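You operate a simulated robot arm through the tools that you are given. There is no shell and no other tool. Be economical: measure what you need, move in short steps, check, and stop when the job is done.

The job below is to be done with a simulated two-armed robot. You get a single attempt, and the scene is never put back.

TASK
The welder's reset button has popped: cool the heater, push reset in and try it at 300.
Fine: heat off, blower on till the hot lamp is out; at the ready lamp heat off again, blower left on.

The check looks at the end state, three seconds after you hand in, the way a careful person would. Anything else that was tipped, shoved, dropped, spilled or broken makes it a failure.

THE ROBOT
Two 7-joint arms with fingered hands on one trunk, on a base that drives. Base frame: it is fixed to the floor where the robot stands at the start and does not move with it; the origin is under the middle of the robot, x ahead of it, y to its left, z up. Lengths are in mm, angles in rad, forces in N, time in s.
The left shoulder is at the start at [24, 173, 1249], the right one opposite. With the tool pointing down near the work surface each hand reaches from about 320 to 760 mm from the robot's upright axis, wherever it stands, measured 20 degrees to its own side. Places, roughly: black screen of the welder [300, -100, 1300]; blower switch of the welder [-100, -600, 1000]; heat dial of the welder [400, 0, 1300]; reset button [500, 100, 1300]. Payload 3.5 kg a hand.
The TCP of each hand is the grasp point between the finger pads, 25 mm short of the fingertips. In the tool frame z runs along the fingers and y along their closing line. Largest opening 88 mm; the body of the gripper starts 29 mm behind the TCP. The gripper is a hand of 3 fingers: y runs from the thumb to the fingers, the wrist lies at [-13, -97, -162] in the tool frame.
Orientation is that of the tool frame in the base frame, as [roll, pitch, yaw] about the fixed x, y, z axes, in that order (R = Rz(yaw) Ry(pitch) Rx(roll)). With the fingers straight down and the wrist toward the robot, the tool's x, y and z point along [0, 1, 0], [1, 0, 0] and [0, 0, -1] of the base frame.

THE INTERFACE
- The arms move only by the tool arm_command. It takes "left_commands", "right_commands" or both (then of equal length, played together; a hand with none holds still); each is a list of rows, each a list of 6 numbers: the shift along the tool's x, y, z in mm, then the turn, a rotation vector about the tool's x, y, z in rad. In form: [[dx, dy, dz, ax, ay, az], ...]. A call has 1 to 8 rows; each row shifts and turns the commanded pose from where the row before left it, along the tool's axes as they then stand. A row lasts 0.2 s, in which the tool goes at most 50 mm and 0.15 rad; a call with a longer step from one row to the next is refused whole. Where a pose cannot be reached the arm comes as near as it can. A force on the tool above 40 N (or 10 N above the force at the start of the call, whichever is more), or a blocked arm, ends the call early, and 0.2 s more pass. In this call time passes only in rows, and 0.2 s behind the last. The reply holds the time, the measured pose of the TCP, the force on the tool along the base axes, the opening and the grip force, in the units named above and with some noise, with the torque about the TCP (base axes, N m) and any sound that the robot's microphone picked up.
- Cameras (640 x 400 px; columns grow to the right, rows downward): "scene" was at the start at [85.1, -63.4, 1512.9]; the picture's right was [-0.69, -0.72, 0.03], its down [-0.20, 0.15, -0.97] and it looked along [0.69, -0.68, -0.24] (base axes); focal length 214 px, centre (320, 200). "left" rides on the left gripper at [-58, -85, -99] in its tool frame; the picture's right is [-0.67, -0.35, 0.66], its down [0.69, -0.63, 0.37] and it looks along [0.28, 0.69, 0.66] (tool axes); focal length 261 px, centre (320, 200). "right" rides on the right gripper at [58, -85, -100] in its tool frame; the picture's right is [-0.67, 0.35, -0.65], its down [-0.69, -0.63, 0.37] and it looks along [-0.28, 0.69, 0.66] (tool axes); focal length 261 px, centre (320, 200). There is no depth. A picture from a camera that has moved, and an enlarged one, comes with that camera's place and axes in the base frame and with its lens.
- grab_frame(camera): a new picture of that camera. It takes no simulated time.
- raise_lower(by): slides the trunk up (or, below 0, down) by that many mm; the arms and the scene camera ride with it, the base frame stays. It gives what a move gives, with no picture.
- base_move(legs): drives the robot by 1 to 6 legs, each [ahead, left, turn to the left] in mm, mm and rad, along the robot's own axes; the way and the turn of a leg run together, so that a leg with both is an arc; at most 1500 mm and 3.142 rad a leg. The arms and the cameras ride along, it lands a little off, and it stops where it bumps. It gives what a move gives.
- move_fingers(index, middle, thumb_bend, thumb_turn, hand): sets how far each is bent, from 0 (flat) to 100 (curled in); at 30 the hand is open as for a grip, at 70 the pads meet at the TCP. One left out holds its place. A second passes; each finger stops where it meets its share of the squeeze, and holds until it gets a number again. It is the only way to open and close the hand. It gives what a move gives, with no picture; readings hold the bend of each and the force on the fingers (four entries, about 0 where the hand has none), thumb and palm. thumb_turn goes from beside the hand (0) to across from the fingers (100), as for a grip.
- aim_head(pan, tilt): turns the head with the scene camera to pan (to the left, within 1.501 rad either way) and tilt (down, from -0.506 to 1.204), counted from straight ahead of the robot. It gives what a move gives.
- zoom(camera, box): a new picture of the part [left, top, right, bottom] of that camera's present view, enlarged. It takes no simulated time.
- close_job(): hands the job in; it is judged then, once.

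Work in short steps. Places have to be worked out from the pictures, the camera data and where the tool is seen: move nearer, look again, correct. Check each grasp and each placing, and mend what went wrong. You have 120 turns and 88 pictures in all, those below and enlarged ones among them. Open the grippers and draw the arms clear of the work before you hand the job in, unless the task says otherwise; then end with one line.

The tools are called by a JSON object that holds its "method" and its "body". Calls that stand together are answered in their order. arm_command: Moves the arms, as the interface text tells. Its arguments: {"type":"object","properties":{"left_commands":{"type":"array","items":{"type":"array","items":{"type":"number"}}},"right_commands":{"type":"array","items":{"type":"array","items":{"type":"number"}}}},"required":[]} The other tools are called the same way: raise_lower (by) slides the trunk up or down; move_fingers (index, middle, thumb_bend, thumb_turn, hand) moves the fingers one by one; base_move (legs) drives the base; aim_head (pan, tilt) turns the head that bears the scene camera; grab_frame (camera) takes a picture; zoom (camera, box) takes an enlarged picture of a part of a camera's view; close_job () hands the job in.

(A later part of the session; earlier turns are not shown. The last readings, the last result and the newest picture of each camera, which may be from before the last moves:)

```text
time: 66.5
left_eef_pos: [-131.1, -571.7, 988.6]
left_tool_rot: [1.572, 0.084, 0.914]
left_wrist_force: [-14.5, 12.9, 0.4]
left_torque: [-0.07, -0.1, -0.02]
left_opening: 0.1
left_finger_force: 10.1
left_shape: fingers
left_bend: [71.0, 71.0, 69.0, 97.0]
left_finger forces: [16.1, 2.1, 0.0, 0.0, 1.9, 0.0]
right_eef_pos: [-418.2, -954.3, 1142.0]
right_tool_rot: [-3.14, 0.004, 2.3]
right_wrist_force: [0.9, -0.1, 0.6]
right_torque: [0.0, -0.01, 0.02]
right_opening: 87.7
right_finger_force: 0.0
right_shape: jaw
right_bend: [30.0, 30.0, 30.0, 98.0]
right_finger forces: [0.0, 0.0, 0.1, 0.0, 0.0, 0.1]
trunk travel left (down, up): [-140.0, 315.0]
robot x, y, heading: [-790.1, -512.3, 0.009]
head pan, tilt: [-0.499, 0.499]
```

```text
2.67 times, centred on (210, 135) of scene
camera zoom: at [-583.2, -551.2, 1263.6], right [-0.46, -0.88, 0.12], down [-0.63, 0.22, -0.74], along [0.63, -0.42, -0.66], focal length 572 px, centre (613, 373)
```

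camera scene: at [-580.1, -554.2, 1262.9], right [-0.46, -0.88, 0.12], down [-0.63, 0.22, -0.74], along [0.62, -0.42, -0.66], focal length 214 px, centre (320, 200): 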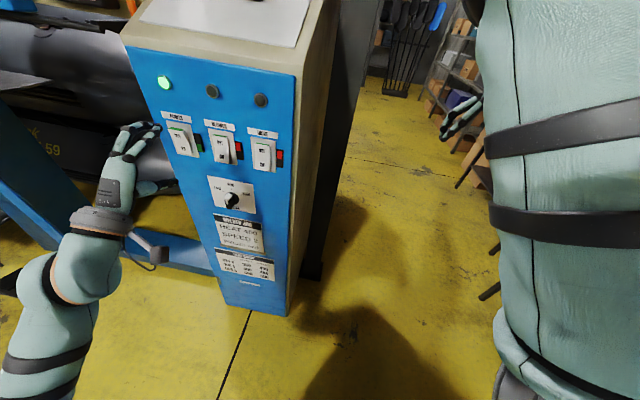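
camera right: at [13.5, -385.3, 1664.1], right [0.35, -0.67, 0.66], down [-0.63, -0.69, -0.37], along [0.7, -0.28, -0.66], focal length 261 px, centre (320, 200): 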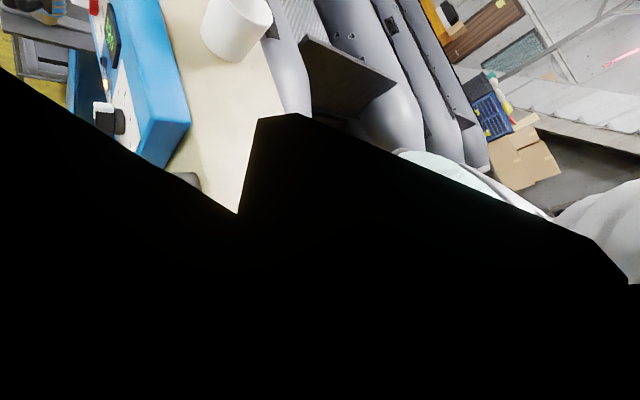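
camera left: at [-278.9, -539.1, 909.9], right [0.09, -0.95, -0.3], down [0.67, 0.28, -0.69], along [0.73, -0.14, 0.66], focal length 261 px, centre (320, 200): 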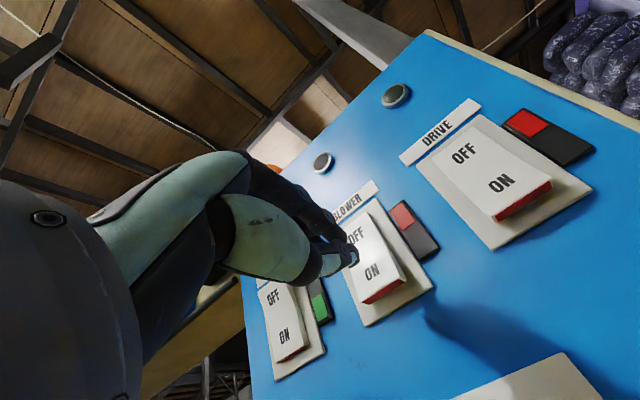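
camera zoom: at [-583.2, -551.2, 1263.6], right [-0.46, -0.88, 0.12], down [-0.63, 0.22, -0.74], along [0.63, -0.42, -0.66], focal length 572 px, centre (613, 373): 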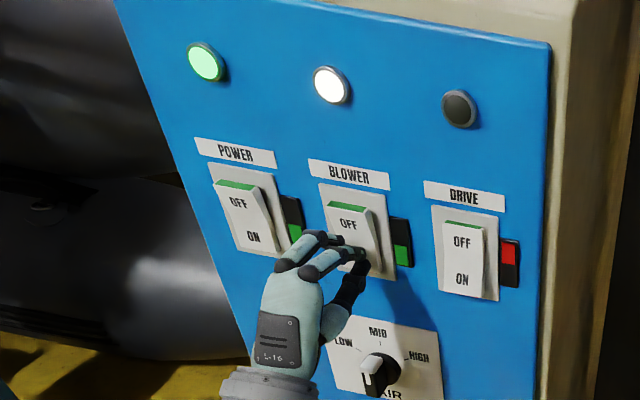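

The blower lamp is lit and its flag is green. I retreat the hand, raise the trunk, and drive back toward the control panel.

{"method": "arm_command", "body": {"left_commands": [[0, 0, -40, 0, 0, 0], [0, 0, -50, 0, 0, 0]]}}

{"method": "base_move", "body": {"legs": [[-60, 46, 0], [290, 700, 0]]}}

{"method": "raise_lower", "body": {"by": 150}}

{"method": "grab_frame", "body": {"camera": "left"}}

{"method": "grab_frame", "body": {"camera": "scene"}}

```text
time: 67.0
left_eef_pos: [-197.1, -522.0, 987.4]
left_tool_rot: [1.577, 0.082, 0.917]
left_wrist_force: [-0.5, 0.0, -0.4]
left_torque: [0.01, -0.01, 0.03]
left_opening: 0.0
left_finger_force: 0.1
left_shape: fingers
left_bend: [70.0, 70.0, 70.0, 97.0]
left_finger forces: [0.0, 0.0, 0.0, 0.0, 0.1, 0.0]
right_eef_pos: [-416.4, -956.2, 1142.7]
right_tool_rot: [3.141, 0.002, 2.298]
right_wrist_force: [0.2, 0.7, 0.6]
right_torque: [0.01, -0.01, -0.03]
right_opening: 87.5
right_finger_force: 0.0
right_shape: jaw
right_bend: [30.0, 30.0, 30.0, 98.0]
right_finger forces: [0.0, 0.1, 0.0, 0.0, 0.1, 0.1]
trunk travel left (down, up): [-140.0, 315.0]
robot x, y, heading: [-786.4, -511.0, 0.006]
head pan, tilt: [-0.499, 0.499]
```

```text
time: 71.8
left_eef_pos: [32.2, 215.0, 986.6]
left_tool_rot: [1.578, 0.084, 0.911]
left_wrist_force: [0.2, 0.9, 0.5]
left_torque: [0.04, -0.04, 0.01]
left_opening: 0.0
left_finger_force: 0.2
left_shape: fingers
left_bend: [70.0, 70.0, 70.0, 97.0]
left_finger forces: [0.0, 0.0, 0.0, 0.0, 0.0, 0.1]
right_eef_pos: [-187.6, -218.8, 1141.6]
right_tool_rot: [-3.141, 0.0, 2.295]
right_wrist_force: [-0.5, -1.4, 0.3]
right_torque: [0.01, 0.03, -0.01]
right_opening: 87.7
right_finger_force: 0.0
right_shape: jaw
right_bend: [30.0, 30.0, 30.0, 98.0]
right_finger forces: [0.0, 0.0, 0.1, 0.1, 0.0, 0.0]
trunk travel left (down, up): [-140.0, 315.0]
robot x, y, heading: [-557.2, 228.0, 0.001]
head pan, tilt: [-0.499, 0.499]
```

```text
time: 73.5
left_eef_pos: [33.1, 214.5, 1135.7]
left_tool_rot: [1.578, 0.083, 0.91]
left_wrist_force: [0.3, 0.6, -0.4]
left_torque: [-0.03, 0.02, -0.02]
left_opening: 0.1
left_finger_force: 0.1
left_shape: fingers
left_bend: [70.0, 70.0, 70.0, 97.0]
left_finger forces: [0.0, 0.1, 0.1, 0.0, 0.0, 0.1]
right_eef_pos: [-186.1, -219.4, 1291.3]
right_tool_rot: [3.141, 0.0, 2.295]
right_wrist_force: [-0.3, -0.3, 0.0]
right_torque: [-0.01, 0.02, -0.01]
right_opening: 87.5
right_finger_force: 0.0
right_shape: jaw
right_bend: [30.0, 30.0, 30.0, 98.0]
right_finger forces: [0.0, 0.0, 0.0, 0.0, 0.1, 0.1]
trunk travel left (down, up): [-290.0, 165.0]
robot x, y, heading: [-555.5, 231.4, 0.003]
head pan, tilt: [-0.499, 0.499]
```

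```text
39 pictures are left
camera left: at [-84.3, 226.2, 1057.4], right [0.09, -0.95, -0.3], down [0.67, 0.28, -0.69], along [0.73, -0.14, 0.66], focal length 261 px, centre (320, 200)
```

left: 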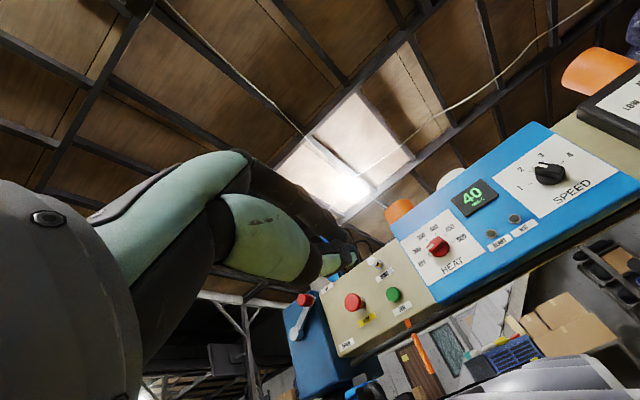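

```text
38 pictures are left
camera scene: at [-446.2, 185.3, 1447.2], right [-0.47, -0.88, 0.04], down [-0.48, 0.23, -0.84], along [0.73, -0.42, -0.53], focal length 214 px, centre (320, 200)
```

scene: 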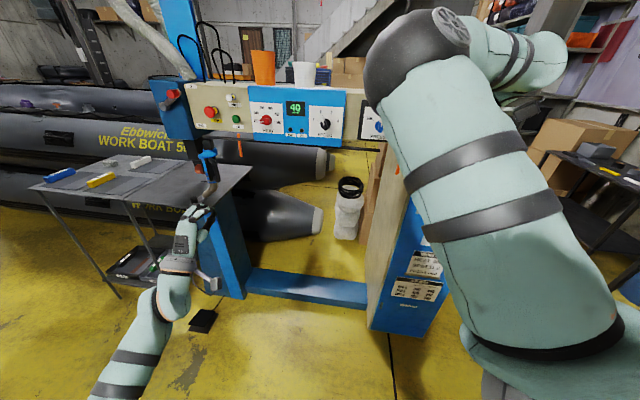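

Display reads 40 and the HOT lamp is out. Reset cap triangulates to about [481,55,1324]. Before driving in, I retract the right hand so it stays clear of the machine top and cups.

{"method": "arm_command", "body": {"right_commands": [[26, -30, -10, 0, 0, 0], [26, -30, -10, 0, 0, 0], [26, -30, -10, 0, 0, 0], [26, -30, -10, 0, 0, 0], [26, -30, -10, 0, 0, 0]]}}

{"method": "raise_lower", "body": {"by": 165}}

{"method": "zoom", "body": {"camera": "left", "box": [280, 200, 480, 340]}}

{"method": "grab_frame", "body": {"camera": "scene"}}

```text
time: 74.7
left_eef_pos: [30.6, 215.3, 1137.6]
left_tool_rot: [1.576, 0.082, 0.91]
left_wrist_force: [0.2, 0.0, 0.8]
left_torque: [0.01, 0.04, 0.02]
left_opening: 0.0
left_finger_force: 0.2
left_shape: fingers
left_bend: [70.0, 70.0, 70.0, 97.0]
left_finger forces: [0.1, 0.1, 0.1, 0.1, 0.1, 0.0]
right_eef_pos: [-387.8, -218.7, 1340.4]
right_tool_rot: [-3.141, 0.002, 2.295]
right_wrist_force: [0.1, 0.3, 1.2]
right_torque: [0.02, -0.02, -0.02]
right_opening: 87.8
right_finger_force: 0.1
right_shape: jaw
right_bend: [30.0, 30.0, 30.0, 98.0]
right_finger forces: [0.1, 0.0, 0.0, 0.0, 0.1, 0.0]
trunk travel left (down, up): [-290.0, 165.0]
robot x, y, heading: [-557.7, 226.5, -0.001]
head pan, tilt: [-0.499, 0.499]
```

```text
time: 76.6
left_eef_pos: [33.4, 215.3, 1300.5]
left_tool_rot: [1.578, 0.081, 0.909]
left_wrist_force: [-0.7, 0.1, 0.1]
left_torque: [0.03, 0.01, 0.03]
left_opening: 0.3
left_finger_force: 0.1
left_shape: fingers
left_bend: [70.0, 70.0, 70.0, 97.0]
left_finger forces: [0.1, 0.0, 0.1, 0.0, 0.1, 0.0]
right_eef_pos: [-386.1, -219.8, 1506.8]
right_tool_rot: [3.141, 0.001, 2.295]
right_wrist_force: [-0.5, -0.5, -0.1]
right_torque: [-0.01, -0.01, 0.02]
right_opening: 87.6
right_finger_force: 0.1
right_shape: jaw
right_bend: [30.0, 30.0, 30.0, 98.0]
right_finger forces: [0.1, 0.0, 0.0, 0.0, 0.1, 0.0]
trunk travel left (down, up): [-455.0, 0.0]
robot x, y, heading: [-555.6, 227.3, -0.005]
head pan, tilt: [-0.499, 0.499]
```

```text
2.86 times, centred on (380, 270) of left
camera zoom: at [-84.7, 226.2, 1222.6], right [0.09, -0.95, -0.3], down [0.67, 0.28, -0.69], along [0.73, -0.14, 0.66], focal length 745 px, centre (149, 0)
```

zoom: 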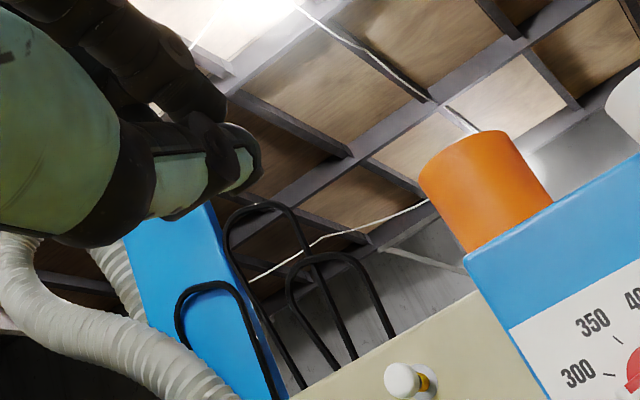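

```text
36 pictures are left
camera scene: at [-486.0, 185.2, 1620.8], right [-0.48, -0.88, 0.0], down [-0.42, 0.23, -0.88], along [0.77, -0.42, -0.48], focal length 214 px, centre (320, 200)
```

scene: 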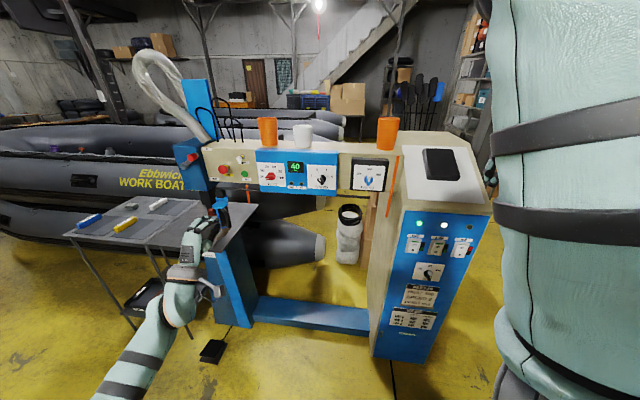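

The cap refines to about [483,58,1327]. I drive in so the closed left fingertips end up ~100 mm in front of it.

{"method": "base_move", "body": {"legs": [[340, -85, 0]]}}

{"method": "arm_command", "body": {"left_commands": [[0, 27, 0, 0, 0, 0]]}}

{"method": "grab_frame", "body": {"camera": "left"}}

{"method": "grab_frame", "body": {"camera": "scene"}}

```text
time: 79.0
left_eef_pos: [390.5, 128.3, 1302.8]
left_tool_rot: [1.575, 0.082, 0.9]
left_wrist_force: [-0.4, 0.7, -1.4]
left_torque: [0.02, -0.01, 0.0]
left_opening: 0.0
left_finger_force: 0.0
left_shape: fingers
left_bend: [70.0, 70.0, 70.0, 97.0]
left_finger forces: [0.1, 0.1, 0.1, 0.0, 0.0, 0.0]
right_eef_pos: [-31.8, -305.2, 1507.1]
right_tool_rot: [-3.14, 0.003, 2.285]
right_wrist_force: [0.9, 0.9, 0.7]
right_torque: [-0.02, -0.03, 0.04]
right_opening: 87.6
right_finger_force: 0.1
right_shape: jaw
right_bend: [30.0, 30.0, 30.0, 98.0]
right_finger forces: [0.0, 0.0, 0.1, 0.1, 0.1, 0.0]
trunk travel left (down, up): [-455.0, 0.0]
robot x, y, heading: [-195.8, 141.9, -0.007]
head pan, tilt: [-0.499, 0.499]
```

```text
time: 79.3
left_eef_pos: [394.6, 128.9, 1326.7]
left_tool_rot: [1.578, 0.083, 0.901]
left_wrist_force: [0.6, 0.4, 0.5]
left_torque: [-0.05, -0.01, 0.01]
left_opening: 0.1
left_finger_force: 0.1
left_shape: fingers
left_bend: [70.0, 70.0, 70.0, 97.0]
left_finger forces: [0.0, 0.0, 0.0, 0.0, 0.0, 0.1]
right_eef_pos: [-28.5, -305.4, 1505.4]
right_tool_rot: [-3.14, 0.0, 2.286]
right_wrist_force: [0.2, 0.7, 1.8]
right_torque: [0.04, 0.02, 0.02]
right_opening: 88.0
right_finger_force: 0.0
right_shape: jaw
right_bend: [30.0, 30.0, 30.0, 98.0]
right_finger forces: [0.0, 0.0, 0.1, 0.0, 0.0, 0.0]
trunk travel left (down, up): [-455.0, 0.0]
robot x, y, heading: [-194.8, 145.7, -0.007]
head pan, tilt: [-0.499, 0.499]
```

```text
35 pictures are left
camera left: at [277.2, 140.6, 1249.2], right [0.08, -0.95, -0.3], down [0.67, 0.27, -0.69], along [0.73, -0.15, 0.66], focal length 261 px, centre (320, 200)
```

left: 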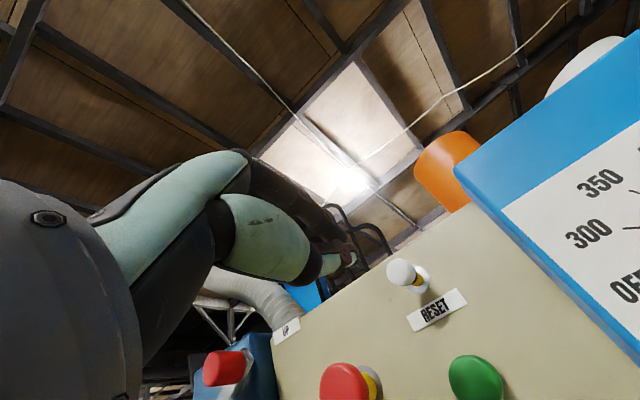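

```text
34 pictures are left
camera scene: at [-125.0, 100.2, 1620.4], right [-0.48, -0.88, 0.0], down [-0.42, 0.23, -0.88], along [0.77, -0.42, -0.48], focal length 214 px, centre (320, 200)
```

scene: 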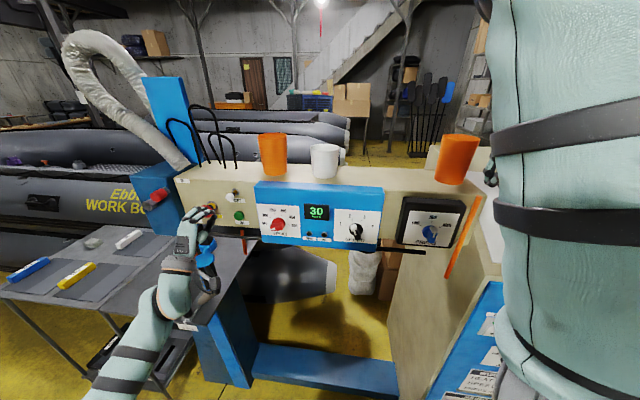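

{"method": "zoom", "body": {"camera": "scene", "box": [170, 170, 290, 250]}}

```text
5.00 times, centred on (230, 210) of scene
camera zoom: at [-125.0, 100.2, 1620.4], right [-0.48, -0.88, 0.0], down [-0.42, 0.23, -0.88], along [0.77, -0.42, -0.48], focal length 1072 px, centre (770, 150)
```

zoom: 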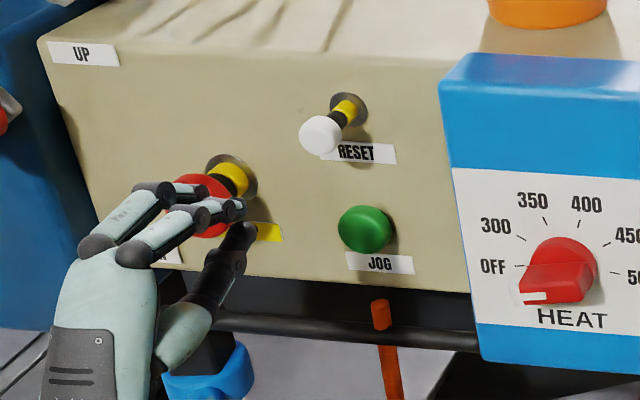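

Reset cap is ~4 mm right and 3 mm above my tip line, 70–85 mm ahead. Advance 55 mm with the correction and check.

{"method": "arm_command", "body": {"left_commands": [[-4, 4, 20, 0, 0, 0], [0, 0, 20, 0, 0, 0], [0, 0, 15, 0, 0, 0]]}}

{"method": "zoom", "body": {"camera": "left", "box": [260, 180, 480, 340]}}

{"method": "zoom", "body": {"camera": "scene", "box": [170, 170, 290, 250]}}

```text
time: 80.2
left_eef_pos: [432.3, 90.5, 1331.2]
left_tool_rot: [1.578, 0.081, 0.902]
left_wrist_force: [-0.8, 0.4, 0.7]
left_torque: [0.0, 0.02, 0.0]
left_opening: 0.0
left_finger_force: 0.0
left_shape: fingers
left_bend: [70.0, 70.0, 70.0, 97.0]
left_finger forces: [0.1, 0.0, 0.0, 0.0, 0.0, 0.0]
right_eef_pos: [-28.8, -305.6, 1505.0]
right_tool_rot: [3.14, 0.001, 2.285]
right_wrist_force: [0.4, 0.1, -0.4]
right_torque: [0.01, -0.03, -0.02]
right_opening: 87.7
right_finger_force: 0.0
right_shape: jaw
right_bend: [30.0, 30.0, 30.0, 98.0]
right_finger forces: [0.0, 0.1, 0.1, 0.1, 0.0, 0.0]
trunk travel left (down, up): [-455.0, 0.0]
robot x, y, heading: [-198.9, 142.9, -0.001]
head pan, tilt: [-0.499, 0.499]
```

```text
2.50 times, centred on (370, 260) of left
camera zoom: at [316.0, 101.4, 1252.6], right [0.08, -0.95, -0.3], down [0.68, 0.27, -0.69], along [0.73, -0.14, 0.66], focal length 652 px, centre (195, 50)
```

zoom: 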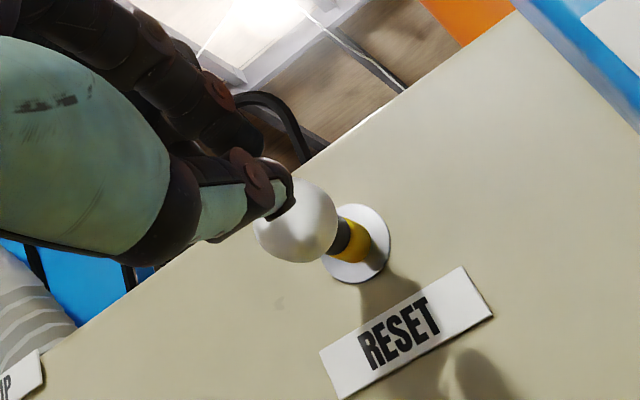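

```text
5.00 times, centred on (230, 210) of scene
camera zoom: at [-125.9, 100.4, 1620.5], right [-0.48, -0.88, 0.0], down [-0.42, 0.23, -0.88], along [0.77, -0.42, -0.48], focal length 1072 px, centre (770, 150)
```

zoom: 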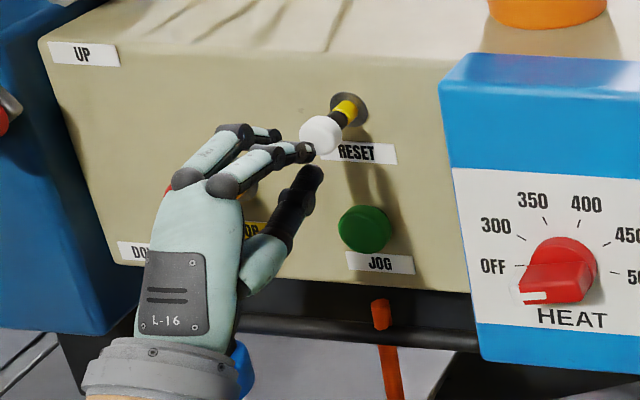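

Tips are ~25 mm from the cap and centred on it. I push in small steps until it seats.

{"method": "arm_command", "body": {"left_commands": [[2, 0, 12, 0, 0, 0], [0, 0, 12, 0, 0, 0], [0, 0, 8, 0, 0, 0], [0, 0, 6, 0, 0, 0], [0, 0, 6, 0, 0, 0]]}}

{"method": "zoom", "body": {"camera": "scene", "box": [170, 170, 290, 250]}}

```text
time: 81.5
left_eef_pos: [462.5, 74.8, 1334.1]
left_tool_rot: [1.572, 0.081, 0.904]
left_wrist_force: [-28.4, 18.2, -7.0]
left_torque: [0.33, 0.42, -0.2]
left_opening: 0.1
left_finger_force: 17.4
left_shape: fingers
left_bend: [70.0, 70.0, 70.0, 96.0]
left_finger forces: [0.0, 0.5, 0.0, 0.1, 33.8, 0.0]
right_eef_pos: [-37.9, -298.3, 1507.4]
right_tool_rot: [3.14, 0.009, 2.287]
right_wrist_force: [0.7, -0.3, -0.5]
right_torque: [0.03, -0.03, -0.04]
right_opening: 87.6
right_finger_force: 0.0
right_shape: jaw
right_bend: [30.0, 30.0, 30.0, 98.0]
right_finger forces: [0.0, 0.0, 0.0, 0.0, 0.0, 0.1]
trunk travel left (down, up): [-455.0, 0.0]
robot x, y, heading: [-196.1, 144.1, -0.006]
head pan, tilt: [-0.499, 0.499]
stopped in row 5 (left hand): the force on the tool passed its limit at 45 N (the readings are from after the stop); the commanded pose is now the measured one
```

```text
5.00 times, centred on (230, 210) of scene
camera zoom: at [-136.6, 108.1, 1621.0], right [-0.48, -0.88, 0.0], down [-0.41, 0.23, -0.88], along [0.77, -0.42, -0.47], focal length 1072 px, centre (770, 150)
```

zoom: 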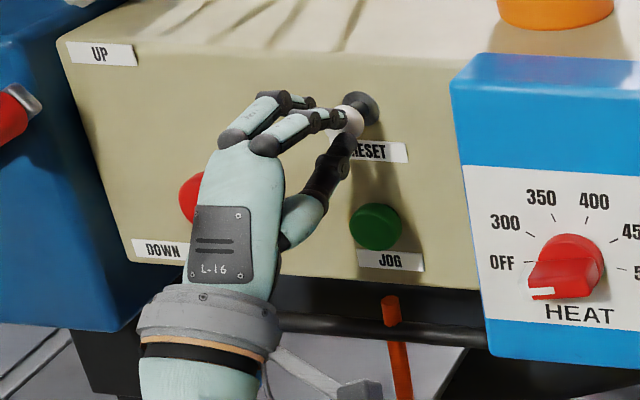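

The force rose to 45 N at the stop; the neck seems seated. I back off to inspect.

{"method": "arm_command", "body": {"left_commands": [[0, 0, -40, 0, 0, 0], [0, 0, -40, 0, 0, 0]]}}

{"method": "zoom", "body": {"camera": "scene", "box": [170, 160, 350, 260]}}

{"method": "zoom", "body": {"camera": "left", "box": [320, 200, 540, 380]}}

```text
time: 82.1
left_eef_pos: [405.3, 120.7, 1332.9]
left_tool_rot: [1.575, 0.083, 0.903]
left_wrist_force: [0.4, -0.2, -0.2]
left_torque: [0.02, 0.03, 0.0]
left_opening: 0.0
left_finger_force: 0.0
left_shape: fingers
left_bend: [70.0, 70.0, 70.0, 97.0]
left_finger forces: [0.1, 0.0, 0.1, 0.0, 0.0, 0.1]
right_eef_pos: [-32.0, -303.0, 1506.2]
right_tool_rot: [3.139, 0.004, 2.287]
right_wrist_force: [0.1, -0.4, 0.8]
right_torque: [0.02, -0.02, 0.01]
right_opening: 87.5
right_finger_force: 0.0
right_shape: jaw
right_bend: [30.0, 30.0, 30.0, 98.0]
right_finger forces: [0.0, 0.0, 0.0, 0.0, 0.0, 0.0]
trunk travel left (down, up): [-455.0, 0.0]
robot x, y, heading: [-197.6, 141.0, -0.004]
head pan, tilt: [-0.499, 0.499]
```

```text
3.56 times, centred on (260, 210) of scene
camera zoom: at [-130.1, 104.3, 1620.7], right [-0.48, -0.88, 0.0], down [-0.42, 0.23, -0.88], along [0.77, -0.42, -0.48], focal length 763 px, centre (533, 164)
```

zoom: 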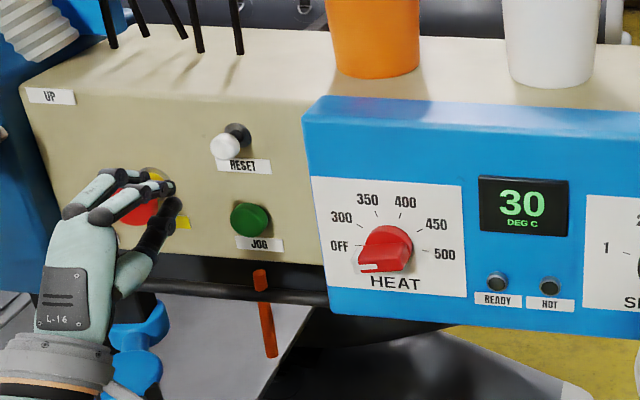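

```text
2.22 times, centred on (430, 290) of left
camera zoom: at [288.7, 131.7, 1254.3], right [0.08, -0.95, -0.3], down [0.68, 0.27, -0.69], along [0.73, -0.14, 0.67], focal length 579 px, centre (76, 0)
```

zoom: 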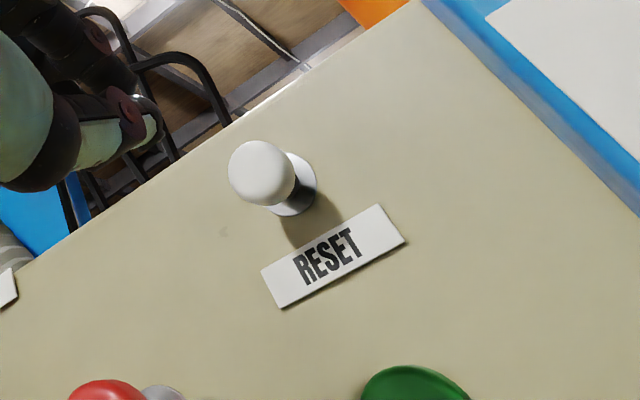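

The yellow band is gone – reset is in, and STOP still looks as before. Now go back to the heat dial: retreat the hand 50 mm, drive to the earlier spot, lower the trunk and bring the hand up in front of the dial.

{"method": "arm_command", "body": {"left_commands": [[0, 0, -25, 0, 0, 0], [0, 0, -25, 0, 0, 0]]}}

{"method": "base_move", "body": {"legs": [[-73, -142, 0]]}}

{"method": "raise_lower", "body": {"by": -120}}

{"method": "move_fingers", "body": {"hand": "left", "index": 30, "middle": 30, "thumb_bend": 30}}

{"method": "grab_frame", "body": {"camera": "left"}}

```text
time: 82.7
left_eef_pos: [367.2, 148.9, 1332.6]
left_tool_rot: [1.577, 0.083, 0.904]
left_wrist_force: [-0.5, 0.0, 0.3]
left_torque: [0.0, -0.01, 0.03]
left_opening: 0.0
left_finger_force: 0.1
left_shape: fingers
left_bend: [70.0, 70.0, 70.0, 97.0]
left_finger forces: [0.0, 0.1, 0.1, 0.1, 0.0, 0.0]
right_eef_pos: [-30.3, -304.0, 1506.9]
right_tool_rot: [-3.141, 0.002, 2.287]
right_wrist_force: [-0.5, -0.9, 0.1]
right_torque: [0.0, -0.04, 0.01]
right_opening: 87.9
right_finger_force: 0.1
right_shape: jaw
right_bend: [30.0, 30.0, 30.0, 98.0]
right_finger forces: [0.0, 0.0, 0.1, 0.0, 0.1, 0.0]
trunk travel left (down, up): [-455.0, 0.0]
robot x, y, heading: [-197.0, 145.5, -0.006]
head pan, tilt: [-0.499, 0.499]
```

```text
time: 84.1
left_eef_pos: [296.4, 14.5, 1331.2]
left_tool_rot: [1.578, 0.086, 0.91]
left_wrist_force: [-0.8, 0.4, 0.6]
left_torque: [0.02, 0.0, 0.03]
left_opening: 0.0
left_finger_force: 0.1
left_shape: fingers
left_bend: [70.0, 70.0, 70.0, 97.0]
left_finger forces: [0.0, 0.1, 0.0, 0.1, 0.0, 0.0]
right_eef_pos: [-98.5, -439.3, 1505.8]
right_tool_rot: [-3.137, 0.002, 2.292]
right_wrist_force: [0.6, -0.3, 0.2]
right_torque: [0.0, 0.01, 0.01]
right_opening: 87.7
right_finger_force: 0.0
right_shape: jaw
right_bend: [30.0, 30.0, 30.0, 98.0]
right_finger forces: [0.0, 0.0, 0.0, 0.0, 0.0, 0.0]
trunk travel left (down, up): [-455.0, 0.0]
robot x, y, heading: [-268.8, 6.2, 0.0]
head pan, tilt: [-0.499, 0.499]
```

```text
time: 85.6
left_eef_pos: [293.9, 9.9, 1210.4]
left_tool_rot: [1.578, 0.083, 0.909]
left_wrist_force: [-0.9, -0.4, 0.5]
left_torque: [-0.02, -0.03, 0.02]
left_opening: 0.1
left_finger_force: 0.0
left_shape: fingers
left_bend: [70.0, 70.0, 70.0, 97.0]
left_finger forces: [0.1, 0.0, 0.0, 0.1, 0.0, 0.1]
right_eef_pos: [-100.3, -444.8, 1385.1]
right_tool_rot: [3.142, 0.0, 2.291]
right_wrist_force: [-0.5, 0.6, -1.0]
right_torque: [0.01, -0.01, -0.02]
right_opening: 87.8
right_finger_force: 0.0
right_shape: jaw
right_bend: [30.0, 30.0, 30.0, 98.0]
right_finger forces: [0.0, 0.0, 0.1, 0.1, 0.0, 0.0]
trunk travel left (down, up): [-335.0, 120.0]
robot x, y, heading: [-271.2, 1.3, 0.004]
head pan, tilt: [-0.499, 0.499]
```

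```text
time: 86.6
left_eef_pos: [295.2, 10.4, 1211.2]
left_tool_rot: [1.579, 0.081, 0.908]
left_wrist_force: [0.0, -0.1, -0.3]
left_torque: [-0.01, -0.01, 0.0]
left_opening: 84.4
left_finger_force: 0.0
left_shape: fingers
left_bend: [30.0, 30.0, 30.0, 97.0]
left_finger forces: [0.0, 0.0, 0.0, 0.0, 0.0, 0.0]
right_eef_pos: [-100.2, -444.6, 1386.0]
right_tool_rot: [-3.14, 0.0, 2.293]
right_wrist_force: [0.0, -0.6, 0.2]
right_torque: [-0.03, 0.01, 0.0]
right_opening: 87.6
right_finger_force: 0.1
right_shape: jaw
right_bend: [30.0, 30.0, 30.0, 98.0]
right_finger forces: [0.1, 0.0, 0.0, 0.1, 0.1, 0.0]
trunk travel left (down, up): [-335.0, 120.0]
robot x, y, heading: [-271.3, 4.5, 0.004]
head pan, tilt: [-0.499, 0.499]
```

```text
27 pictures are left
camera left: at [178.2, 21.8, 1132.8], right [0.09, -0.95, -0.3], down [0.67, 0.28, -0.69], along [0.74, -0.14, 0.66], focal length 261 px, centre (320, 200)
```

left: 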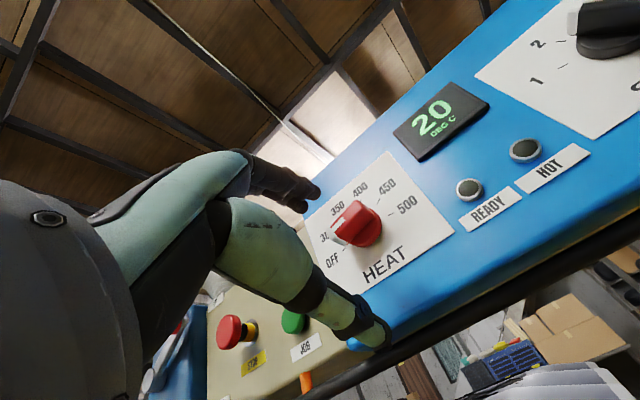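

STOP is unaffected, display 20, both lamps off. I raise the hand in line with the dial, then advance to straddle the bar.

{"method": "arm_command", "body": {"left_commands": [[2, 27, 0, 0, 0, 0], [2, 27, 0, 0, 0, 0], [0, 0, 20, 0, 0, 0]]}}

{"method": "grab_frame", "body": {"camera": "left"}}

```text
time: 87.4
left_eef_pos: [316.0, 4.1, 1264.9]
left_tool_rot: [1.58, 0.083, 0.911]
left_wrist_force: [-0.5, 0.8, -0.8]
left_torque: [-0.02, 0.02, 0.01]
left_opening: 84.4
left_finger_force: 0.0
left_shape: fingers
left_bend: [30.0, 30.0, 30.0, 97.0]
left_finger forces: [0.1, 0.1, 0.0, 0.1, 0.1, 0.1]
right_eef_pos: [-98.7, -445.7, 1384.1]
right_tool_rot: [-3.139, 0.001, 2.294]
right_wrist_force: [-1.1, -0.1, -0.3]
right_torque: [0.01, 0.0, 0.02]
right_opening: 87.8
right_finger_force: 0.0
right_shape: jaw
right_bend: [30.0, 30.0, 30.0, 98.0]
right_finger forces: [0.1, 0.0, 0.1, 0.0, 0.0, 0.0]
trunk travel left (down, up): [-335.0, 120.0]
robot x, y, heading: [-267.7, 2.6, -0.0]
head pan, tilt: [-0.499, 0.499]
```

```text
26 pictures are left
camera left: at [198.5, 14.7, 1187.2], right [0.09, -0.95, -0.3], down [0.67, 0.28, -0.69], along [0.74, -0.14, 0.66], focal length 261 px, centre (320, 200)
```

left: 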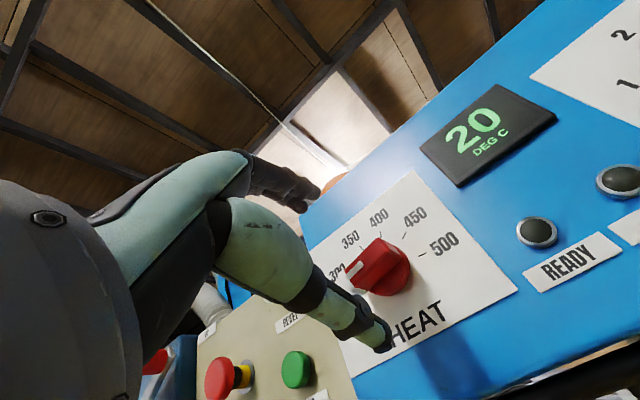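

Aligned with the knob axis. Advance 40 mm and close on the bar.

{"method": "arm_command", "body": {"left_commands": [[0, 0, 20, 0, 0, 0], [0, 0, 20, 0, 0, 0]]}}

{"method": "move_fingers", "body": {"hand": "left", "index": 72, "middle": 72, "thumb_bend": 72}}

{"method": "aim_head", "body": {"pan": -0.7, "tilt": 0.5}}

{"method": "grab_frame", "body": {"camera": "scene"}}

```text
time: 88.0
left_eef_pos: [348.8, -20.0, 1267.7]
left_tool_rot: [1.58, 0.083, 0.911]
left_wrist_force: [0.3, 0.2, -0.5]
left_torque: [0.01, -0.01, -0.01]
left_opening: 84.5
left_finger_force: 0.0
left_shape: fingers
left_bend: [30.0, 30.0, 30.0, 97.0]
left_finger forces: [0.0, 0.1, 0.0, 0.0, 0.1, 0.0]
right_eef_pos: [-99.3, -444.7, 1385.3]
right_tool_rot: [-3.139, -0.001, 2.293]
right_wrist_force: [0.3, -0.6, 0.0]
right_torque: [0.01, -0.04, 0.03]
right_opening: 87.8
right_finger_force: 0.1
right_shape: jaw
right_bend: [30.0, 30.0, 30.0, 98.0]
right_finger forces: [0.1, 0.0, 0.0, 0.0, 0.0, 0.1]
trunk travel left (down, up): [-335.0, 120.0]
robot x, y, heading: [-271.3, 0.3, -0.001]
head pan, tilt: [-0.499, 0.499]
```

```text
time: 89.0
left_eef_pos: [347.4, -20.9, 1266.9]
left_tool_rot: [1.579, 0.084, 0.907]
left_wrist_force: [1.7, 0.0, 1.2]
left_torque: [0.01, -0.04, 0.01]
left_opening: 8.2
left_finger_force: 7.7
left_shape: fingers
left_bend: [71.0, 67.0, 65.0, 97.0]
left_finger forces: [4.9, 3.9, 0.0, 0.0, 6.6, 0.0]
right_eef_pos: [-99.4, -443.6, 1384.8]
right_tool_rot: [-3.141, -0.001, 2.293]
right_wrist_force: [0.1, 0.2, -0.1]
right_torque: [0.0, 0.0, 0.01]
right_opening: 87.9
right_finger_force: 0.0
right_shape: jaw
right_bend: [30.0, 30.0, 30.0, 98.0]
right_finger forces: [0.0, 0.0, 0.0, 0.1, 0.1, 0.1]
trunk travel left (down, up): [-335.0, 120.0]
robot x, y, heading: [-274.2, 2.7, 0.003]
head pan, tilt: [-0.499, 0.499]
```

```text
time: 89.8
left_eef_pos: [347.4, -20.5, 1266.6]
left_tool_rot: [1.579, 0.082, 0.908]
left_wrist_force: [1.3, -0.3, 2.0]
left_torque: [-0.02, 0.02, -0.01]
left_opening: 8.0
left_finger_force: 7.6
left_shape: fingers
left_bend: [71.0, 67.0, 65.0, 97.0]
left_finger forces: [4.9, 3.8, 0.0, 0.0, 6.4, 0.0]
right_eef_pos: [-99.2, -444.2, 1384.9]
right_tool_rot: [-3.138, 0.0, 2.295]
right_wrist_force: [0.4, 0.1, -0.4]
right_torque: [0.0, 0.02, 0.01]
right_opening: 87.6
right_finger_force: 0.0
right_shape: jaw
right_bend: [30.0, 30.0, 30.0, 98.0]
right_finger forces: [0.1, 0.0, 0.0, 0.0, 0.0, 0.0]
trunk travel left (down, up): [-335.0, 120.0]
robot x, y, heading: [-269.2, 2.9, 0.001]
head pan, tilt: [-0.7, 0.499]
```

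```text
25 pictures are left
camera scene: at [-187.8, -53.7, 1496.4], right [-0.64, -0.77, 0.03], down [-0.4, 0.31, -0.86], along [0.65, -0.56, -0.51], focal length 214 px, centre (320, 200)
```

scene: 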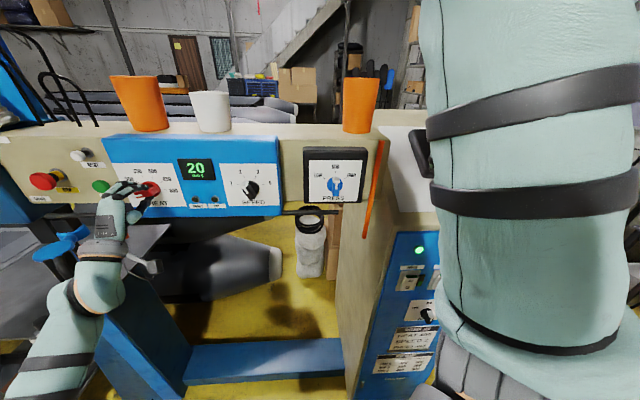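

Bar gripped. I roll CW about 0.65 rad toward 300 and check.

{"method": "arm_command", "body": {"left_commands": [[0, 0, 0, 0, 0, 0.13], [0, 0, 0, 0, 0, 0.13], [0, 0, 0, 0, 0, 0.13], [0, 0, 0, 0, 0, 0.13], [0, 0, 0, 0, 0, 0.13]]}}

{"method": "zoom", "body": {"camera": "scene", "box": [90, 140, 250, 240]}}

```text
time: 91.0
left_eef_pos: [345.9, -19.4, 1265.4]
left_tool_rot: [1.579, -0.571, 0.902]
left_wrist_force: [0.3, -0.7, 11.5]
left_torque: [-0.12, -0.15, 0.01]
left_opening: 8.6
left_finger_force: 9.4
left_shape: fingers
left_bend: [61.0, 65.0, 67.0, 97.0]
left_finger forces: [7.3, 6.7, 0.0, 0.0, 4.4, 0.0]
right_eef_pos: [-101.2, -444.0, 1385.9]
right_tool_rot: [-3.14, 0.002, 2.294]
right_wrist_force: [-0.2, 0.6, -0.5]
right_torque: [-0.04, -0.01, 0.0]
right_opening: 87.7
right_finger_force: 0.0
right_shape: jaw
right_bend: [30.0, 30.0, 30.0, 98.0]
right_finger forces: [0.1, 0.0, 0.1, 0.1, 0.0, 0.0]
trunk travel left (down, up): [-335.0, 120.0]
robot x, y, heading: [-269.9, 4.3, -0.003]
head pan, tilt: [-0.7, 0.499]
```

```text
4.00 times, centred on (170, 190) of scene
camera zoom: at [-189.6, -53.7, 1496.6], right [-0.64, -0.77, 0.02], down [-0.4, 0.31, -0.86], along [0.65, -0.56, -0.5], focal length 858 px, centre (920, 240)
```

zoom: 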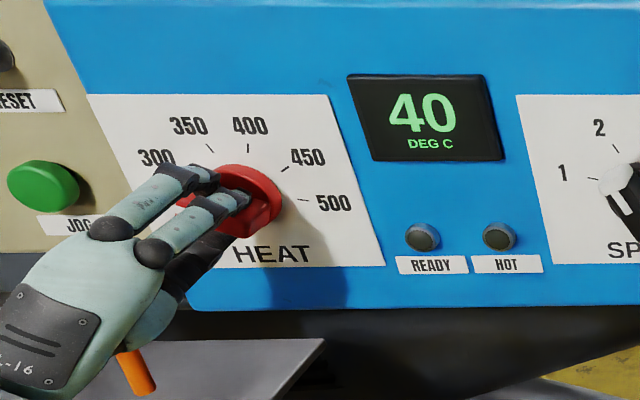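

It is heating (40). I check the pointer with the hand camera.

{"method": "zoom", "body": {"camera": "left", "box": [260, 160, 480, 320]}}

```text
2.50 times, centred on (370, 240) of left
camera zoom: at [267.5, 39.7, 1163.6], right [0.28, -0.7, -0.66], down [0.85, 0.5, -0.16], along [0.44, -0.52, 0.73], focal length 652 px, centre (195, 100)
```

zoom: 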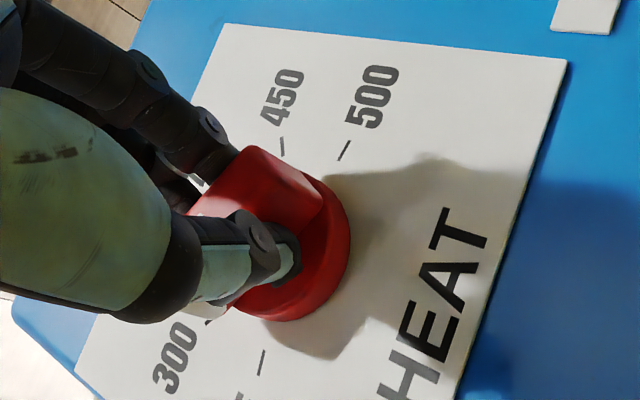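

{"method": "move_fingers", "body": {"hand": "left", "index": 30, "middle": 30, "thumb_bend": 30}}

{"method": "arm_command", "body": {"left_commands": [[0, 0, -40, 0, 0, 0]]}}

{"method": "zoom", "body": {"camera": "left", "box": [300, 160, 520, 320]}}

{"method": "zoom", "body": {"camera": "scene", "box": [90, 140, 250, 240]}}

```text
time: 92.0
left_eef_pos: [348.5, -19.7, 1264.0]
left_tool_rot: [1.581, -0.567, 0.904]
left_wrist_force: [-0.5, -1.0, 0.6]
left_torque: [0.0, -0.02, -0.02]
left_opening: 84.5
left_finger_force: 0.1
left_shape: fingers
left_bend: [30.0, 30.0, 30.0, 98.0]
left_finger forces: [0.0, 0.1, 0.1, 0.0, 0.0, 0.0]
right_eef_pos: [-99.6, -443.8, 1385.4]
right_tool_rot: [-3.14, -0.001, 2.294]
right_wrist_force: [0.4, -0.1, 0.5]
right_torque: [-0.02, 0.01, 0.01]
right_opening: 87.7
right_finger_force: 0.1
right_shape: jaw
right_bend: [30.0, 30.0, 30.0, 98.0]
right_finger forces: [0.0, 0.0, 0.1, 0.0, 0.0, 0.0]
trunk travel left (down, up): [-335.0, 120.0]
robot x, y, heading: [-267.7, 5.1, 0.006]
head pan, tilt: [-0.7, 0.499]
```

```text
time: 92.4
left_eef_pos: [314.7, 5.9, 1265.3]
left_tool_rot: [1.577, -0.566, 0.904]
left_wrist_force: [-0.2, 0.1, 0.1]
left_torque: [0.01, 0.0, 0.02]
left_opening: 84.5
left_finger_force: 0.0
left_shape: fingers
left_bend: [30.0, 30.0, 30.0, 98.0]
left_finger forces: [0.1, 0.1, 0.0, 0.1, 0.0, 0.0]
right_eef_pos: [-101.3, -443.0, 1386.4]
right_tool_rot: [-3.141, 0.004, 2.294]
right_wrist_force: [0.3, -0.7, 0.6]
right_torque: [-0.02, -0.02, -0.02]
right_opening: 87.7
right_finger_force: 0.1
right_shape: jaw
right_bend: [30.0, 30.0, 30.0, 98.0]
right_finger forces: [0.0, 0.0, 0.0, 0.0, 0.1, 0.0]
trunk travel left (down, up): [-335.0, 120.0]
robot x, y, heading: [-270.0, 2.6, 0.001]
head pan, tilt: [-0.7, 0.499]
```

```text
2.50 times, centred on (410, 240) of left
camera zoom: at [235.6, 67.0, 1164.0], right [0.28, -0.7, -0.66], down [0.85, 0.5, -0.17], along [0.44, -0.51, 0.74], focal length 652 px, centre (95, 100)
```

zoom: 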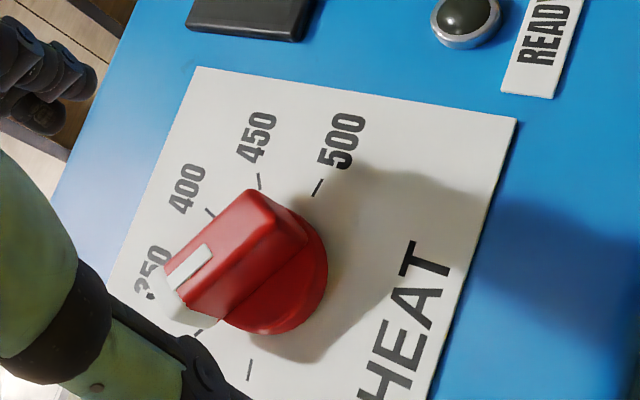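

```text
4.00 times, centred on (170, 190) of scene
camera zoom: at [-189.4, -51.5, 1496.6], right [-0.64, -0.77, 0.03], down [-0.4, 0.31, -0.86], along [0.65, -0.57, -0.5], focal length 858 px, centre (920, 240)
```

zoom: 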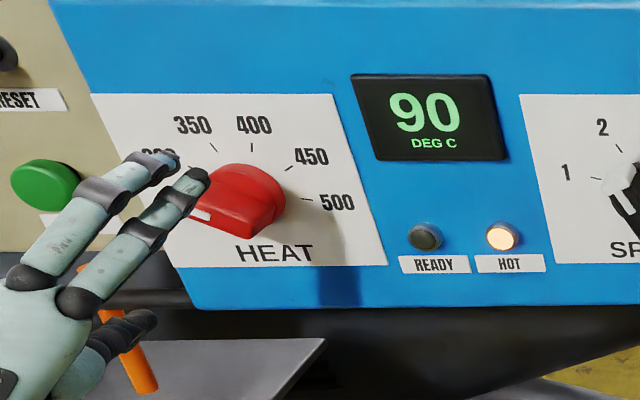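

Pointer measures ~150°, exactly on the 300 tick; it is heating fast (90). I move the open hand back over the knob and watch for READY.

{"method": "arm_command", "body": {"left_commands": [[0, 0, 10, 0, 0, 0], [0, 0, 10, 0, 0, 0], [0, 0, 5, 0, 0, 0], [0, 0, 5, 0, 0, 0], [0, 0, 5, 0, 0, 0], [0, 0, 5, 0, 0, 0], [0, 0, 0, 0, 0, 0], [0, 0, 0, 0, 0, 0]]}}

{"method": "arm_command", "body": {"left_commands": [[0, 0, 0, 0, 0, 0], [0, 0, 0, 0, 0, 0], [0, 0, 0, 0, 0, 0], [0, 0, 0, 0, 0, 0], [0, 0, 0, 0, 0, 0], [0, 0, 0, 0, 0, 0], [0, 0, 0, 0, 0, 0], [0, 0, 0, 0, 0, 0]]}}

{"method": "zoom", "body": {"camera": "scene", "box": [90, 140, 250, 240]}}

```text
time: 94.2
left_eef_pos: [349.4, -19.4, 1265.4]
left_tool_rot: [1.58, -0.568, 0.902]
left_wrist_force: [0.0, -0.4, 0.9]
left_torque: [0.0, -0.03, 0.01]
left_opening: 84.5
left_finger_force: 0.2
left_shape: fingers
left_bend: [30.0, 30.0, 30.0, 98.0]
left_finger forces: [0.1, 0.0, 0.0, 0.0, 0.1, 0.0]
right_eef_pos: [-100.0, -443.8, 1386.1]
right_tool_rot: [-3.14, 0.002, 2.293]
right_wrist_force: [-0.3, -0.7, 0.4]
right_torque: [-0.01, 0.0, 0.0]
right_opening: 87.7
right_finger_force: 0.0
right_shape: jaw
right_bend: [30.0, 30.0, 30.0, 98.0]
right_finger forces: [0.0, 0.0, 0.0, 0.0, 0.0, 0.1]
trunk travel left (down, up): [-335.0, 120.0]
robot x, y, heading: [-270.0, 4.2, -0.0]
head pan, tilt: [-0.7, 0.499]
```

```text
time: 96.0
left_eef_pos: [349.3, -20.1, 1265.7]
left_tool_rot: [1.579, -0.568, 0.906]
left_wrist_force: [0.4, -0.6, -0.3]
left_torque: [0.02, -0.03, 0.01]
left_opening: 84.7
left_finger_force: 0.1
left_shape: fingers
left_bend: [30.0, 30.0, 30.0, 98.0]
left_finger forces: [0.1, 0.0, 0.1, 0.0, 0.1, 0.0]
right_eef_pos: [-99.7, -444.2, 1386.2]
right_tool_rot: [-3.14, 0.001, 2.294]
right_wrist_force: [-1.1, 0.5, 0.8]
right_torque: [0.0, 0.01, 0.03]
right_opening: 87.9
right_finger_force: 0.1
right_shape: jaw
right_bend: [30.0, 30.0, 30.0, 98.0]
right_finger forces: [0.0, 0.0, 0.0, 0.0, 0.2, 0.0]
trunk travel left (down, up): [-335.0, 120.0]
robot x, y, heading: [-275.3, 3.4, 0.002]
head pan, tilt: [-0.7, 0.499]
```

```text
4.00 times, centred on (170, 190) of scene
camera zoom: at [-188.0, -53.7, 1496.5], right [-0.64, -0.77, 0.03], down [-0.4, 0.31, -0.86], along [0.65, -0.56, -0.51], focal length 858 px, centre (920, 240)
```

zoom: 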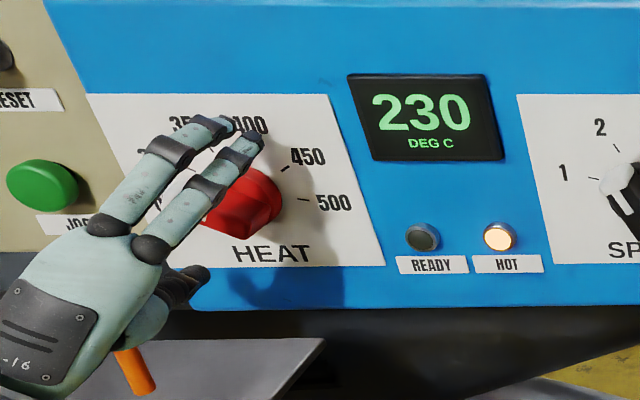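

At 230 and rising; READY not yet lit. I wait ~2 s more.

{"method": "arm_command", "body": {"left_commands": [[0, 0, 0, 0, 0, 0], [0, 0, 0, 0, 0, 0], [0, 0, 0, 0, 0, 0], [0, 0, 0, 0, 0, 0], [0, 0, 0, 0, 0, 0], [0, 0, 0, 0, 0, 0], [0, 0, 0, 0, 0, 0], [0, 0, 0, 0, 0, 0]]}}

{"method": "zoom", "body": {"camera": "scene", "box": [90, 140, 250, 240]}}

```text
time: 97.8
left_eef_pos: [349.4, -19.0, 1265.5]
left_tool_rot: [1.58, -0.568, 0.903]
left_wrist_force: [0.7, 0.1, -0.3]
left_torque: [-0.02, 0.0, 0.02]
left_opening: 84.4
left_finger_force: 0.1
left_shape: fingers
left_bend: [30.0, 30.0, 30.0, 98.0]
left_finger forces: [0.0, 0.0, 0.0, 0.1, 0.0, 0.0]
right_eef_pos: [-99.0, -443.5, 1386.1]
right_tool_rot: [-3.14, 0.0, 2.293]
right_wrist_force: [-0.5, 0.5, 0.8]
right_torque: [0.01, 0.01, -0.01]
right_opening: 87.7
right_finger_force: 0.1
right_shape: jaw
right_bend: [30.0, 30.0, 30.0, 98.0]
right_finger forces: [0.0, 0.1, 0.1, 0.1, 0.1, 0.0]
trunk travel left (down, up): [-335.0, 120.0]
robot x, y, heading: [-275.6, 0.6, 0.005]
head pan, tilt: [-0.7, 0.499]
```

```text
4.00 times, centred on (170, 190) of scene
camera zoom: at [-188.0, -53.7, 1496.5], right [-0.64, -0.77, 0.03], down [-0.4, 0.31, -0.86], along [0.65, -0.56, -0.51], focal length 858 px, centre (920, 240)
```

zoom: 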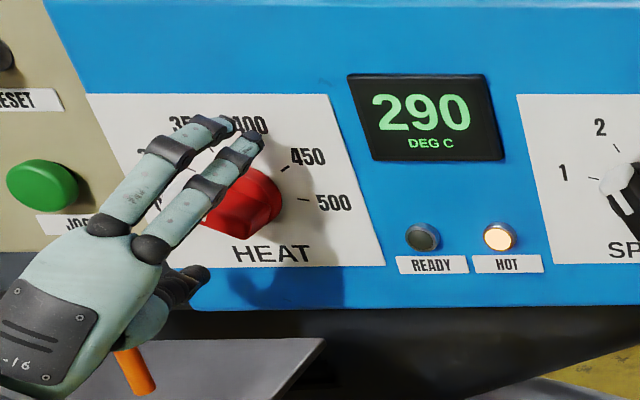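

At 290, not yet ready. Another ~2 s.

{"method": "arm_command", "body": {"left_commands": [[0, 0, 0, 0, 0, 0], [0, 0, 0, 0, 0, 0], [0, 0, 0, 0, 0, 0], [0, 0, 0, 0, 0, 0], [0, 0, 0, 0, 0, 0], [0, 0, 0, 0, 0, 0], [0, 0, 0, 0, 0, 0], [0, 0, 0, 0, 0, 0]]}}

{"method": "zoom", "body": {"camera": "scene", "box": [90, 140, 250, 240]}}

```text
time: 99.6
left_eef_pos: [348.0, -19.6, 1266.2]
left_tool_rot: [1.58, -0.567, 0.905]
left_wrist_force: [-0.9, 0.0, -0.7]
left_torque: [0.02, -0.01, 0.0]
left_opening: 84.1
left_finger_force: 0.0
left_shape: fingers
left_bend: [30.0, 30.0, 30.0, 98.0]
left_finger forces: [0.1, 0.1, 0.0, 0.0, 0.1, 0.0]
right_eef_pos: [-99.6, -444.2, 1385.7]
right_tool_rot: [-3.14, 0.0, 2.294]
right_wrist_force: [0.9, -0.4, 0.0]
right_torque: [-0.03, 0.02, 0.0]
right_opening: 87.6
right_finger_force: 0.0
right_shape: jaw
right_bend: [30.0, 30.0, 30.0, 98.0]
right_finger forces: [0.0, 0.0, 0.0, 0.0, 0.0, 0.0]
trunk travel left (down, up): [-335.0, 120.0]
robot x, y, heading: [-271.9, 2.7, -0.003]
head pan, tilt: [-0.7, 0.499]
```

```text
4.00 times, centred on (170, 190) of scene
camera zoom: at [-188.0, -53.7, 1496.5], right [-0.64, -0.77, 0.03], down [-0.4, 0.31, -0.86], along [0.65, -0.56, -0.51], focal length 858 px, centre (920, 240)
```

zoom: 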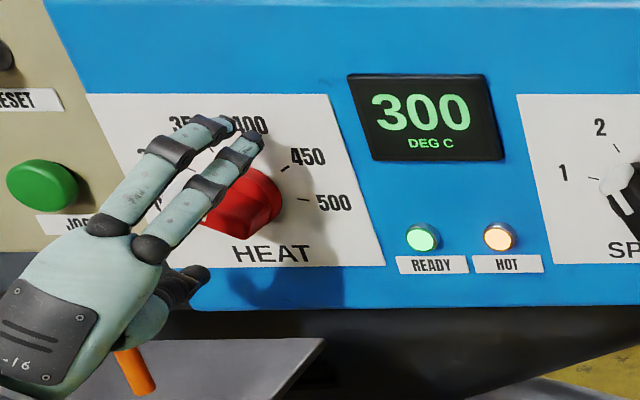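

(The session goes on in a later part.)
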